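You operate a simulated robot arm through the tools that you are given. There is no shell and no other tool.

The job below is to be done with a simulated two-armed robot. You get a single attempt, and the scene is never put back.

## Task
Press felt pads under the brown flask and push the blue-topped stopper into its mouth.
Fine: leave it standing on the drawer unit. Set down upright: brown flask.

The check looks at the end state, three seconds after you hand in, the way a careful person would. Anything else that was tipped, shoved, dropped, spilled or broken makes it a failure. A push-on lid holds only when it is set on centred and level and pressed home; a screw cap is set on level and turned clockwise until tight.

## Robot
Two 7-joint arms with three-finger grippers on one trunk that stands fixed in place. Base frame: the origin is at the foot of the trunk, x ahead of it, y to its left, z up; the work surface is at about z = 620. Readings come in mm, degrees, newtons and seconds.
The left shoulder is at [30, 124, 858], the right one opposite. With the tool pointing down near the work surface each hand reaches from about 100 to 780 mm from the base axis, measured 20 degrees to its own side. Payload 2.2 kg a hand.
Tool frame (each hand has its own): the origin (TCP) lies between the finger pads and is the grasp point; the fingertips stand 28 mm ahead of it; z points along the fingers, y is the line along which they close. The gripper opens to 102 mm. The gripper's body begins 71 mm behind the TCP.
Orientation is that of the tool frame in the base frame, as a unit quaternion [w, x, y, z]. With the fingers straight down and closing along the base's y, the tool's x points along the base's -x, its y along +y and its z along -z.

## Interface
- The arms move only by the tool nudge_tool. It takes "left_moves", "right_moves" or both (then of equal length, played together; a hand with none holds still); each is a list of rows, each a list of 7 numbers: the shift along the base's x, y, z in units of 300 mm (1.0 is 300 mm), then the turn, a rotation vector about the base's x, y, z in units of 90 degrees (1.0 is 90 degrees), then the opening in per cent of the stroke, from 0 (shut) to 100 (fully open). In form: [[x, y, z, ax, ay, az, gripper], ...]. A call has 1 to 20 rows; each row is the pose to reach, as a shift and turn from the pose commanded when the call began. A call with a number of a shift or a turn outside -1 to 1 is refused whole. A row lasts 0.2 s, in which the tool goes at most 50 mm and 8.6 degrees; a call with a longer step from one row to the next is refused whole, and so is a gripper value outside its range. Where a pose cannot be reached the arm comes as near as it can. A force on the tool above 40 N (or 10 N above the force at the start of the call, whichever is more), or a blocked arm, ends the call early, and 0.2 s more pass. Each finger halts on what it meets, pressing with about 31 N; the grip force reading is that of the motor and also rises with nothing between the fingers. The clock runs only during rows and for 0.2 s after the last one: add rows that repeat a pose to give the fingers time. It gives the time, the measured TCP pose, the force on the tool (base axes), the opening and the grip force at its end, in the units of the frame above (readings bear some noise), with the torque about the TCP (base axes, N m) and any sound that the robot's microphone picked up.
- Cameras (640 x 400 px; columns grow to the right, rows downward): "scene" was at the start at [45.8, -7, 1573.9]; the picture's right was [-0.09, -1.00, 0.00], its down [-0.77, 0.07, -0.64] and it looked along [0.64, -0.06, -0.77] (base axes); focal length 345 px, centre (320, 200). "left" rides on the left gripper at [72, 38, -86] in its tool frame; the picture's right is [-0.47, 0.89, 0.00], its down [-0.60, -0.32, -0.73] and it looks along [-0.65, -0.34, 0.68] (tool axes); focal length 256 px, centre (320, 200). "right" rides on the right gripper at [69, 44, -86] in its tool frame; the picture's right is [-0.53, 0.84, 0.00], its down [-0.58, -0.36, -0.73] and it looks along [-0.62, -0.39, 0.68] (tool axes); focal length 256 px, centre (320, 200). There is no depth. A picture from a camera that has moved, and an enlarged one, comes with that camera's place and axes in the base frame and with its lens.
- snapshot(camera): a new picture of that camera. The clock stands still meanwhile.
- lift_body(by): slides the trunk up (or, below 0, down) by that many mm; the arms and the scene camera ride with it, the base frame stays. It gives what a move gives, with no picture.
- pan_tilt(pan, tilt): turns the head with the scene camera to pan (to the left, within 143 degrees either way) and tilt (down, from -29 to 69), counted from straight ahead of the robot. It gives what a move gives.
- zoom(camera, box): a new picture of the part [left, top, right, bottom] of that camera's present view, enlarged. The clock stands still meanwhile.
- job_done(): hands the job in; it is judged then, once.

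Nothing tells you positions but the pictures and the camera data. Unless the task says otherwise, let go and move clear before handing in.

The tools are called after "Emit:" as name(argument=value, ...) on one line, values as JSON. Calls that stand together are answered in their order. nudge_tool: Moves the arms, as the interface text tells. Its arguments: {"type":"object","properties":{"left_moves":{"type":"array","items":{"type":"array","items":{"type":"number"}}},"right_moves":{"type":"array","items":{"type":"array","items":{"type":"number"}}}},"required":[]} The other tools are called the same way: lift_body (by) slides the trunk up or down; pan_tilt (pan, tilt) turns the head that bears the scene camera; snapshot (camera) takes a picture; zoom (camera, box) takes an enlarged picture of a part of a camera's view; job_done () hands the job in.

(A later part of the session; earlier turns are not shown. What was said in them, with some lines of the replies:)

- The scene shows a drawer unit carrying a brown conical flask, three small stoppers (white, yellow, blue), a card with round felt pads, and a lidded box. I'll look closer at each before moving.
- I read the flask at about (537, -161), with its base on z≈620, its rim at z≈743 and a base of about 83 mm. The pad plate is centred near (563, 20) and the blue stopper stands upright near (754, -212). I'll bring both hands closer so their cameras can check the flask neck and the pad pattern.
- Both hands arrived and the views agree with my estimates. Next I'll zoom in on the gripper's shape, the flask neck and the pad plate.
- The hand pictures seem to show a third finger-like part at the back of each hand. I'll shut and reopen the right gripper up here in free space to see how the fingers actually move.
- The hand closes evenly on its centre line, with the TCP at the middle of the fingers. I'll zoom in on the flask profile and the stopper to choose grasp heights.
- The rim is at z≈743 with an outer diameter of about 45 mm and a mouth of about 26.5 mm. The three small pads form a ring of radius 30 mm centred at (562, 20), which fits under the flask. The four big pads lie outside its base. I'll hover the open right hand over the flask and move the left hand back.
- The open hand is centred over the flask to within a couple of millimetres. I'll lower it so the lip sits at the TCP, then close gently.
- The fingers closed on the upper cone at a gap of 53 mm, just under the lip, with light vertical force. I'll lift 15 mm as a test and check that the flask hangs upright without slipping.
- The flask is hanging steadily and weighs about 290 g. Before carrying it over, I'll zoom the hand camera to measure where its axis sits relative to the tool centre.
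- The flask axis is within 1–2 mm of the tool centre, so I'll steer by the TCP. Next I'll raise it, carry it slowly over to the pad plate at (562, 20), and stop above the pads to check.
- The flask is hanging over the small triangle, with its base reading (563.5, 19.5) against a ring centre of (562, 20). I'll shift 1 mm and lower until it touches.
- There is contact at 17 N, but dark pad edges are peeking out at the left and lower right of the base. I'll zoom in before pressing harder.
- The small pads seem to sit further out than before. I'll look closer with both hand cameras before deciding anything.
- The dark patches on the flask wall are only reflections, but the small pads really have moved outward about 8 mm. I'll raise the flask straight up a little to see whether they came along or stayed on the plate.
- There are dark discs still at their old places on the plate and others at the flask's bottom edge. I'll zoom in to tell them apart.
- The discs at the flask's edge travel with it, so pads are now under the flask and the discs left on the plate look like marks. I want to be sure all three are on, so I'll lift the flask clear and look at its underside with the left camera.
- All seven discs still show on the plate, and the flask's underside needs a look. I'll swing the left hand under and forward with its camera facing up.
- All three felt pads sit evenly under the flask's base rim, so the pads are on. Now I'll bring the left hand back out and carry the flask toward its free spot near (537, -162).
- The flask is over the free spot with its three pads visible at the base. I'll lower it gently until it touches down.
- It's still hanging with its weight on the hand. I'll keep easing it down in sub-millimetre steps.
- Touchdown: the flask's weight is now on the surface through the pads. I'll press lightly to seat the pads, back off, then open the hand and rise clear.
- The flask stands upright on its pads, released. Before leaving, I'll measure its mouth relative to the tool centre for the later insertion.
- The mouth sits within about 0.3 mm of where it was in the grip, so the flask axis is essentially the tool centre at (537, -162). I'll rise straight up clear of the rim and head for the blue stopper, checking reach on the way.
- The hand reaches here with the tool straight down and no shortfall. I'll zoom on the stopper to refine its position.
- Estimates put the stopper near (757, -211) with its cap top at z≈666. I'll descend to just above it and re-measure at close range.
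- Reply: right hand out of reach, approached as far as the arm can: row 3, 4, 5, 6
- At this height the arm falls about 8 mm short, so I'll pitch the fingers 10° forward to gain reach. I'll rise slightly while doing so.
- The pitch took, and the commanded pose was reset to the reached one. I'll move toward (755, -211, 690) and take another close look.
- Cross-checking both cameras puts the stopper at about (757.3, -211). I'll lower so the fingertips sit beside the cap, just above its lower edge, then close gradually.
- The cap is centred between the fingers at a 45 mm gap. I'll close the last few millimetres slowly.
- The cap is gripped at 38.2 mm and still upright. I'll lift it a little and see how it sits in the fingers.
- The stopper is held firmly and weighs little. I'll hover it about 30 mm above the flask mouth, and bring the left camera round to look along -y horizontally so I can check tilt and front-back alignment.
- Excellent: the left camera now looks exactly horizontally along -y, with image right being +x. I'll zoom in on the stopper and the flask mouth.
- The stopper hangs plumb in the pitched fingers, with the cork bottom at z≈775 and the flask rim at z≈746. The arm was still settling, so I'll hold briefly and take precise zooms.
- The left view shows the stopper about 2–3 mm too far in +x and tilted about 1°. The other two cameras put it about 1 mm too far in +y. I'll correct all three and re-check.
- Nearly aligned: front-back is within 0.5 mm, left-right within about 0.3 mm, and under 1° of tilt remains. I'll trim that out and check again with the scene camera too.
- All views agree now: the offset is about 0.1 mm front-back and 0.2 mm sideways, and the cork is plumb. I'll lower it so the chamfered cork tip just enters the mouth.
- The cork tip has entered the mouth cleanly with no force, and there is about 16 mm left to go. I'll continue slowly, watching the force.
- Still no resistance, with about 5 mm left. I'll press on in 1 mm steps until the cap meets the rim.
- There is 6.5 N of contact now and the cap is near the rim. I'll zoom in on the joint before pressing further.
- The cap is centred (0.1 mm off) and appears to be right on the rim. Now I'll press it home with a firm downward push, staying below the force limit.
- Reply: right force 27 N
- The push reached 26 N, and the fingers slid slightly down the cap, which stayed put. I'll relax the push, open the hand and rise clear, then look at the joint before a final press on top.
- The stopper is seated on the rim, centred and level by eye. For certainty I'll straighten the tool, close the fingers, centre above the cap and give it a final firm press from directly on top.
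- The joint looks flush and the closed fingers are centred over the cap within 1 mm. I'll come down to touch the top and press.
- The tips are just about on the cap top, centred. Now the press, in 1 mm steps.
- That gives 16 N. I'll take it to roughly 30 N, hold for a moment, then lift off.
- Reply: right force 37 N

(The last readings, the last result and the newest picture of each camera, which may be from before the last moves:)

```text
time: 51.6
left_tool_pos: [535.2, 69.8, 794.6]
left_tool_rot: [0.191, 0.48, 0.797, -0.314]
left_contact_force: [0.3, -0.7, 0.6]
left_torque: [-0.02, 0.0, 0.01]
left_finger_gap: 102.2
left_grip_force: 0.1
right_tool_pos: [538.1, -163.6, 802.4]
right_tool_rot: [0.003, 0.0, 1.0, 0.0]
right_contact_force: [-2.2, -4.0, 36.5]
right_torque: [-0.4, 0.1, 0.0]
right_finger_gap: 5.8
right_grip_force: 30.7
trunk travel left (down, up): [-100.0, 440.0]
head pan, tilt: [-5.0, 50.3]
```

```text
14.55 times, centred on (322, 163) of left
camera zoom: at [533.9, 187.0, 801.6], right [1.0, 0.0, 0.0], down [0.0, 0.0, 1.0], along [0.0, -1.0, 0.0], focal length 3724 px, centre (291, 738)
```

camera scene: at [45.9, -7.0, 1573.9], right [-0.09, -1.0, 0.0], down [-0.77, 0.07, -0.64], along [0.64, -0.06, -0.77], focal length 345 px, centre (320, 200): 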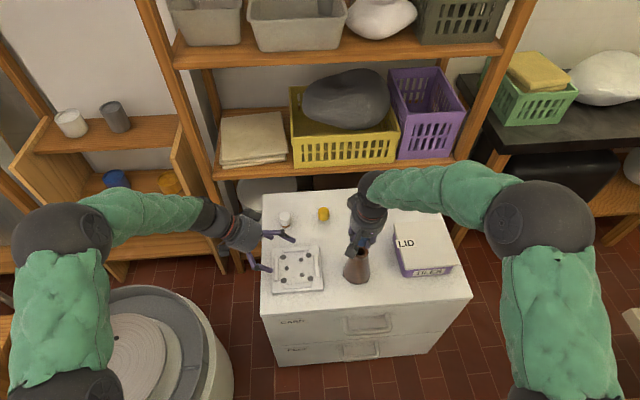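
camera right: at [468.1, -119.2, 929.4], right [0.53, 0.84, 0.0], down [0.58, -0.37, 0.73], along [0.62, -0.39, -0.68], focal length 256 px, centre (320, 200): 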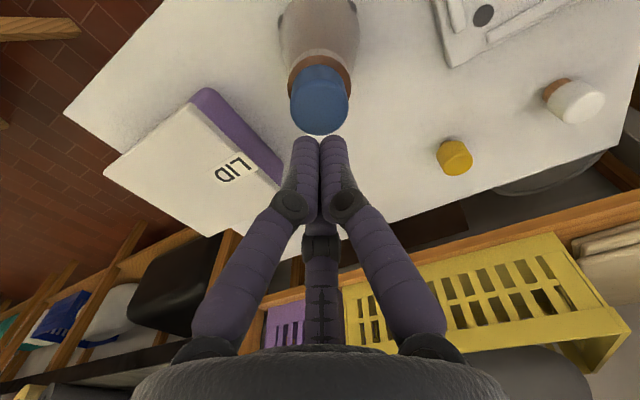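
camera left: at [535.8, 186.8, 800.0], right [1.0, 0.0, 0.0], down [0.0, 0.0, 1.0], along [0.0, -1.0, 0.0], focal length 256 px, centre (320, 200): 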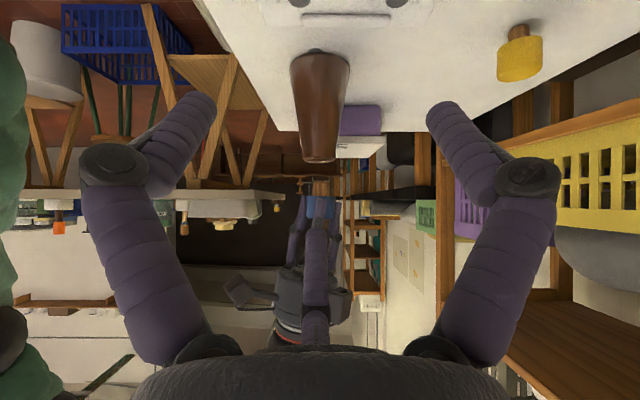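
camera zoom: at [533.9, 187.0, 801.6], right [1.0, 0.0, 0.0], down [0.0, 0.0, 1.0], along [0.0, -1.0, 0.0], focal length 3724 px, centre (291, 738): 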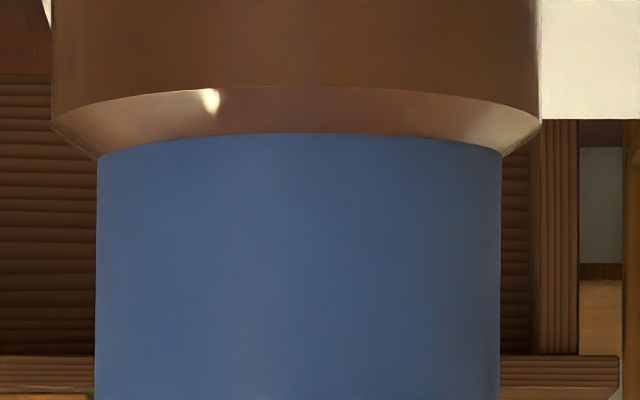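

It was pressed to 36 N and held; the cap is flush. I'll lift straight off and inspect.

Emit:
nudge_tool(right_moves=[[0, 0, 0.006, 0, 0, 0, 0], [0, 0, 0.016, 0, 0, 0, 0], [0, 0, 0.04, 0, 0, 0, 0], [0, 0, 0.12, 0, 0, 0, 0], [0, 0, 0.22, 0, 0, 0, 0], [0, 0, 0.34, 0, 0, 0, 0], [0, 0, 0.34, 0, 0, 0, 0]])

Emit:
zoom(camera="left", box=[280, 30, 360, 180])

Emit:
zoom(camera="left", box=[300, 150, 344, 190])

Emit:
zoom(camera="scene", box=[330, 220, 385, 290])

Emit:
snapshot(camera="right")

```text
time: 53.2
left_tool_pos: [537.3, 68.0, 793.4]
left_tool_rot: [0.188, 0.48, 0.797, -0.315]
left_contact_force: [0.4, 0.6, 0.7]
left_torque: [0.03, 0.03, -0.04]
left_finger_gap: 102.1
left_grip_force: 0.1
right_tool_pos: [536.5, -162.8, 900.9]
right_tool_rot: [0.0, 0.0, 1.0, 0.0]
right_contact_force: [0.0, 0.3, 0.7]
right_torque: [0.03, 0.03, 0.0]
right_finger_gap: 1.9
right_grip_force: 30.9
trunk travel left (down, up): [-100.0, 440.0]
head pan, tilt: [-5.0, 50.3]
```

```text
2.67 times, centred on (320, 105) of left
camera zoom: at [535.6, 186.9, 800.1], right [1.0, 0.0, 0.0], down [0.0, 0.0, 1.0], along [0.0, -1.0, 0.0], focal length 683 px, centre (320, 453)
```

zoom: 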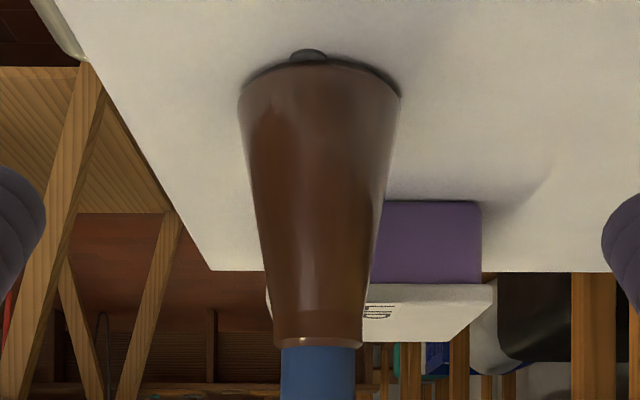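

```text
10.00 times, centred on (322, 170) of left
camera zoom: at [535.6, 186.9, 800.1], right [1.0, 0.0, 0.0], down [0.0, 0.0, 1.0], along [0.0, -1.0, 0.0], focal length 2560 px, centre (300, 500)
```

zoom: 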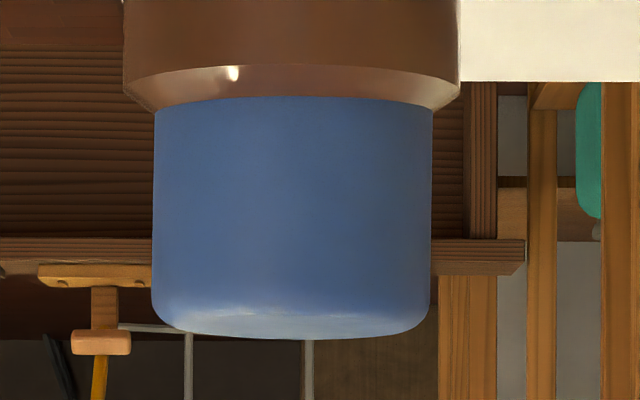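

```text
5.71 times, centred on (358, 255) of scene
camera zoom: at [45.9, -7.0, 1573.9], right [-0.09, -1.0, 0.0], down [-0.77, 0.07, -0.64], along [0.64, -0.06, -0.77], focal length 1969 px, centre (106, -114)
```

zoom: 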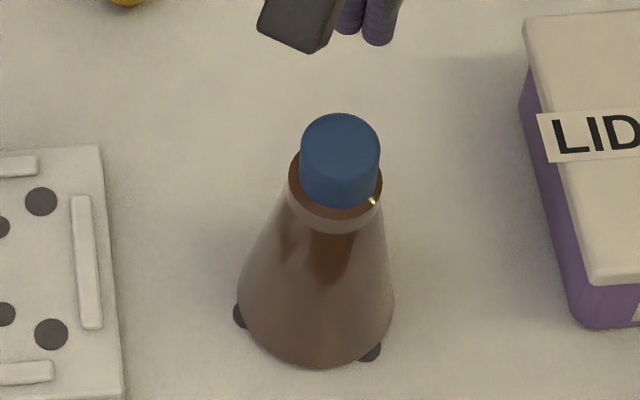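

```text
taken
camera right: at [466.6, -120.1, 987.3], right [0.53, 0.84, 0.0], down [0.58, -0.36, 0.73], along [0.62, -0.39, -0.68], focal length 256 px, centre (320, 200)
```

right: 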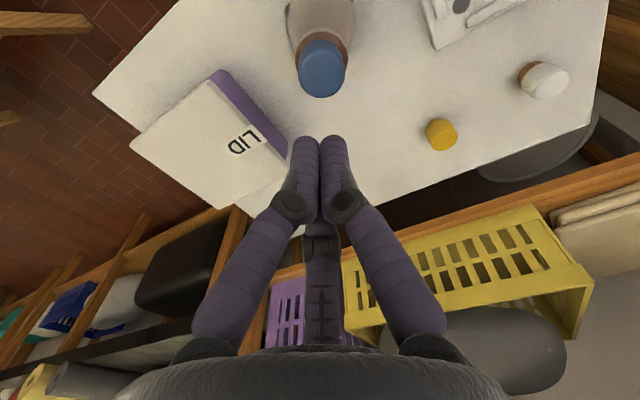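

The stopper looks seated and the flask stands steadily. I'll examine the joint closely for any tilt or gap.

Emit:
zoom(camera="left", box=[308, 154, 328, 166])

Emit:
zoom(camera="left", box=[326, 154, 346, 166])

Emit:
zoom(camera="right", box=[280, 20, 370, 110])

Emit:
zoom(camera="scene", box=[345, 234, 375, 264])

```text
16.00 times, centred on (318, 160) of left
camera zoom: at [535.6, 186.9, 800.1], right [1.0, 0.0, 0.0], down [0.0, 0.0, 1.0], along [0.0, -1.0, 0.0], focal length 4096 px, centre (352, 840)
```

zoom: 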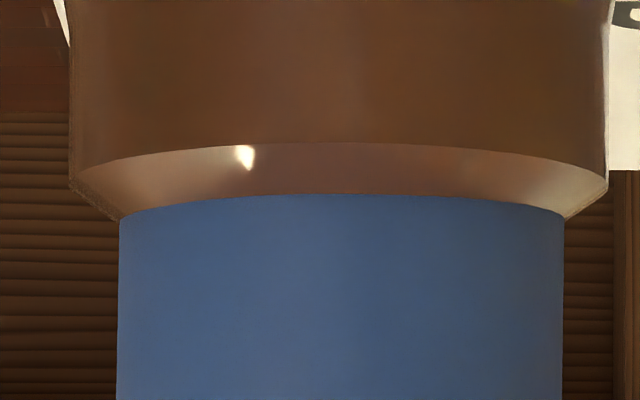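

```text
16.00 times, centred on (336, 160) of left
camera zoom: at [535.6, 186.9, 800.1], right [1.0, 0.0, 0.0], down [0.0, 0.0, 1.0], along [0.0, -1.0, 0.0], focal length 4096 px, centre (64, 840)
```

zoom: 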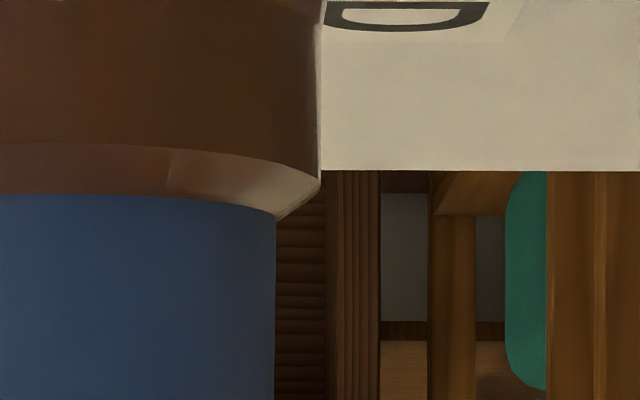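

```text
4.44 times, centred on (325, 65) of right
camera zoom: at [466.6, -120.1, 987.3], right [0.53, 0.84, 0.0], down [0.58, -0.36, 0.73], along [0.62, -0.39, -0.68], focal length 1138 px, centre (298, 800)
```

zoom: 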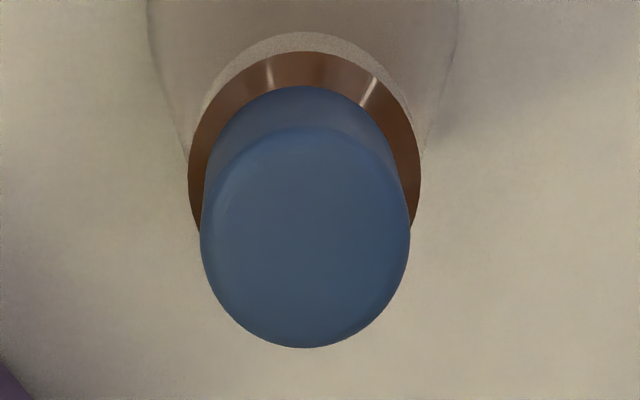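

```text
13.33 times, centred on (360, 249) of scene
camera zoom: at [45.9, -7.0, 1573.9], right [-0.09, -1.0, 0.0], down [-0.77, 0.07, -0.64], along [0.64, -0.06, -0.77], focal length 4595 px, centre (-213, -453)
```

zoom: 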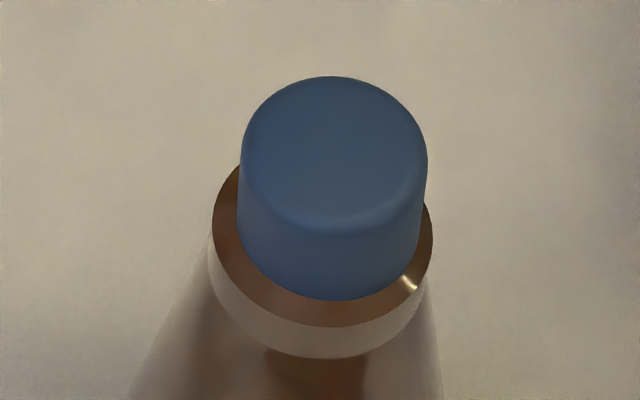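

The rim corners and the cap edge are symmetric. One more check on the residual cap tilt and whether the stopper is level.

Emit:
zoom(camera="left", box=[304, 158, 336, 186])

Emit:
snapshot(camera="left")

Emit:
snapshot(camera="scene")

```text
14.29 times, centred on (320, 172) of left
camera zoom: at [535.6, 186.9, 800.1], right [1.0, 0.0, 0.0], down [0.0, 0.0, 1.0], along [0.0, -1.0, 0.0], focal length 3657 px, centre (320, 600)
```

zoom: 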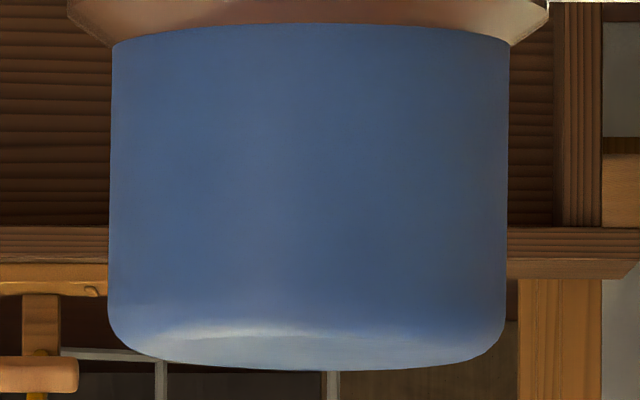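

```text
taken
camera left: at [535.6, 186.9, 800.1], right [1.0, 0.0, 0.0], down [0.0, 0.0, 1.0], along [0.0, -1.0, 0.0], focal length 256 px, centre (320, 200)
```

left: 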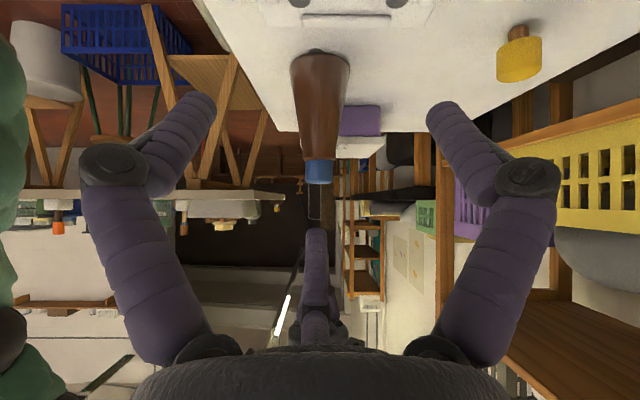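

```text
taken
camera scene: at [45.9, -7.0, 1573.9], right [-0.09, -1.0, 0.0], down [-0.77, 0.07, -0.64], along [0.64, -0.06, -0.77], focal length 345 px, centre (320, 200)
```

scene: 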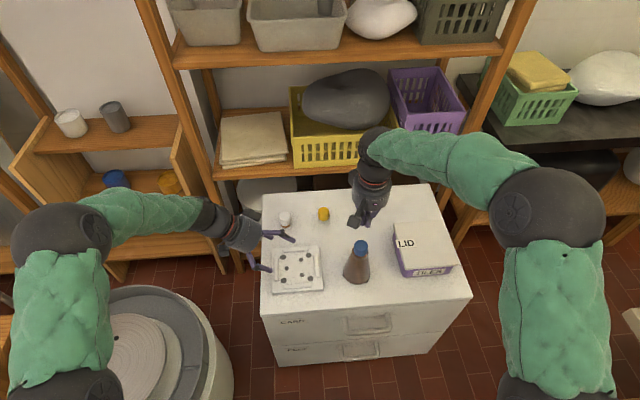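

The remaining cap tilt is under 1° and the cap is flush on the rim; the flask stands upright on its three pads, and nothing else has been disturbed. I'll withdraw both hands clear along known-free paths.

Emit:
nudge_tool(left_moves=[[-0.038, 0.031, 0.01, 0.0358, 0.0215, 0.0546, 100], [-0.076, 0.061, 0.02, 0.0716, 0.043, 0.1091, 100], [-0.114, 0.092, 0.031, 0.1074, 0.0645, 0.1637, 100], [-0.152, 0.122, 0.041, 0.1431, 0.086, 0.2183, 100], [-0.19, 0.153, 0.051, 0.1789, 0.1075, 0.2728, 100], [-0.229, 0.183, 0.062, 0.2147, 0.129, 0.3274, 100], [-0.267, 0.214, 0.072, 0.2505, 0.1504, 0.382, 100], [-0.305, 0.245, 0.082, 0.2863, 0.1719, 0.4365, 100], [-0.343, 0.275, 0.092, 0.322, 0.1934, 0.4911, 100], [-0.381, 0.306, 0.103, 0.3578, 0.2149, 0.5457, 100], [-0.419, 0.336, 0.113, 0.3936, 0.2364, 0.6002, 100], [-0.457, 0.367, 0.123, 0.4294, 0.2579, 0.6548, 100]], right_moves=[[0, 0, 0.04, 0, 0, 0, 0], [0, 0, 0.1, 0, 0, 0, 0], [-0.01, -0.04, 0.12, 0, 0, 0, 20], [-0.02, -0.1, 0.13, 0, 0, 0, 50], [-0.03, -0.17, 0.13, 0, 0, 0, 80], [-0.05, -0.24, 0.13, 0, 0, 0, 100], [-0.07, -0.31, 0.13, 0, 0, 0, 100], [-0.09, -0.38, 0.13, 0, 0, 0, 100], [-0.11, -0.45, 0.13, 0, 0, 0, 100], [-0.13, -0.52, 0.13, 0, 0, 0, 100], [-0.15, -0.58, 0.13, 0, 0, 0, 100], [-0.15, -0.62, 0.13, 0, 0, 0, 100]])

Emit:
snapshot(camera="scene")

Emit:
zoom(camera="scene", box=[250, 180, 410, 300])

Emit:
snapshot(camera="left")

Emit:
snapshot(camera="right")

```text
time: 55.8
left_tool_pos: [399.1, 180.5, 829.0]
left_tool_rot: [0.0, -0.001, 1.0, 0.001]
left_contact_force: [-0.3, 0.4, 0.2]
left_torque: [-0.01, 0.03, 0.02]
left_finger_gap: 101.7
left_grip_force: 0.0
right_tool_pos: [494.9, -349.3, 939.2]
right_tool_rot: [0.0, 0.001, 1.0, 0.0]
right_contact_force: [0.6, 0.1, 0.0]
right_torque: [-0.03, -0.03, -0.03]
right_finger_gap: 102.0
right_grip_force: 0.0
trunk travel left (down, up): [-100.0, 440.0]
head pan, tilt: [-5.0, 50.3]
```

```text
taken
camera scene: at [45.6, -7.2, 1573.9], right [-0.09, -1.0, 0.0], down [-0.77, 0.07, -0.64], along [0.64, -0.06, -0.77], focal length 345 px, centre (320, 200)
```

scene: 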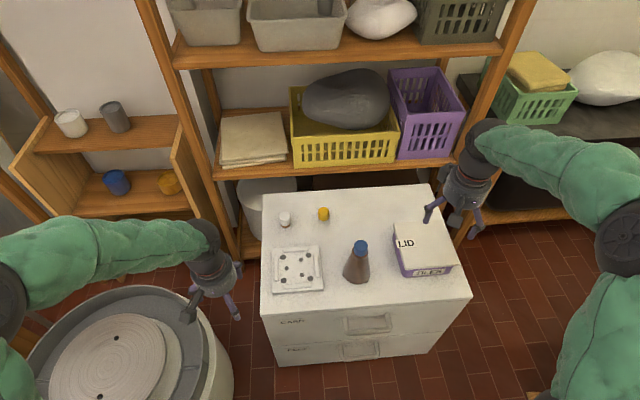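

```text
3.33 times, centred on (330, 240) of scene
camera zoom: at [45.6, -7.2, 1573.9], right [-0.09, -1.0, 0.0], down [-0.77, 0.07, -0.64], along [0.64, -0.06, -0.77], focal length 1149 px, centre (287, 67)
```

zoom: 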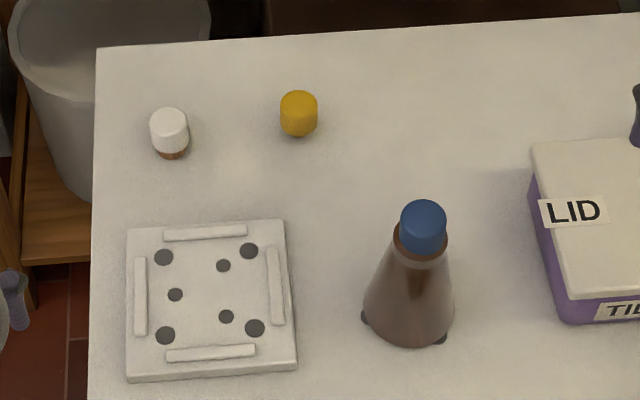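

```text
taken
camera left: at [325.3, 216.9, 915.6], right [0.46, 0.89, 0.0], down [0.6, -0.32, 0.73], along [0.65, -0.34, -0.68], focal length 256 px, centre (320, 200)
```

left: 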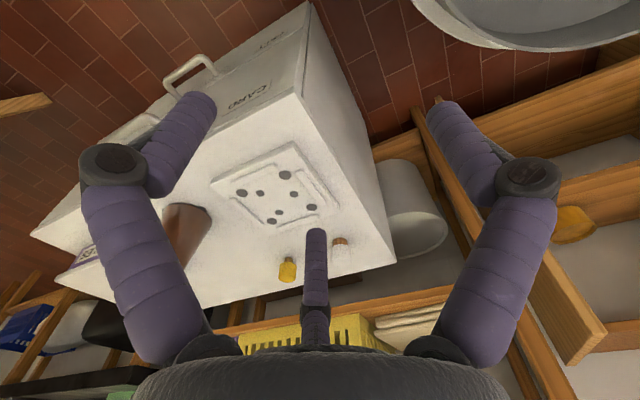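

```text
taken
camera right: at [423.6, -306.3, 1026.8], right [0.54, 0.84, 0.0], down [0.58, -0.37, 0.73], along [0.62, -0.39, -0.68], focal length 256 px, centre (320, 200)
```

right: 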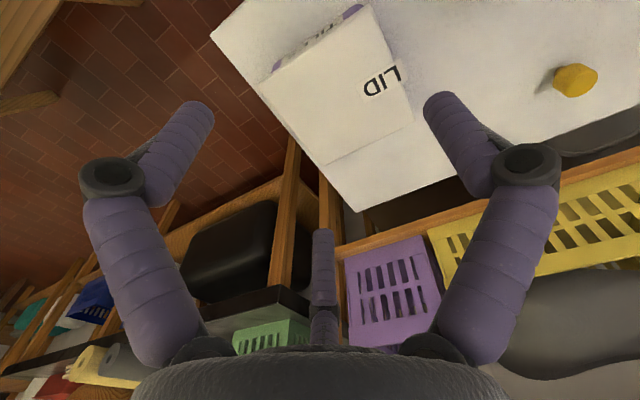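

Everything is in place. The brown flask stands upright on its three felt pads with the blue stopper seated. The other stoppers, the plate and the box are where they began, and both hands are clear. I'm handing the job in.

Emit:
job_done()

```text
The job is handed in.
```

I pressed three felt pads under the brown flask and pushed the blue-topped stopper into its mouth. The flask stands upright on the drawer unit, close to where it started. The job is handed in, and no result has come back yet.

- **Pads:** I checked the underside with a camera, and three pads sit evenly around the base. They stayed on when I lifted and carried the flask. They stick out slightly past the base edge. The pad plate still shows all its discs, so I took those to be marks rather than pads left behind.
- **Stopper:** it is centred to within about half a millimetre. I pressed it from above with about 36 N, and the cap sits flush on the rim. It leans by just under 1 degree.
- **Everything else:** the other two stoppers, the pad plate and the tile box look unmoved in the last picture. Both hands are open and clear.
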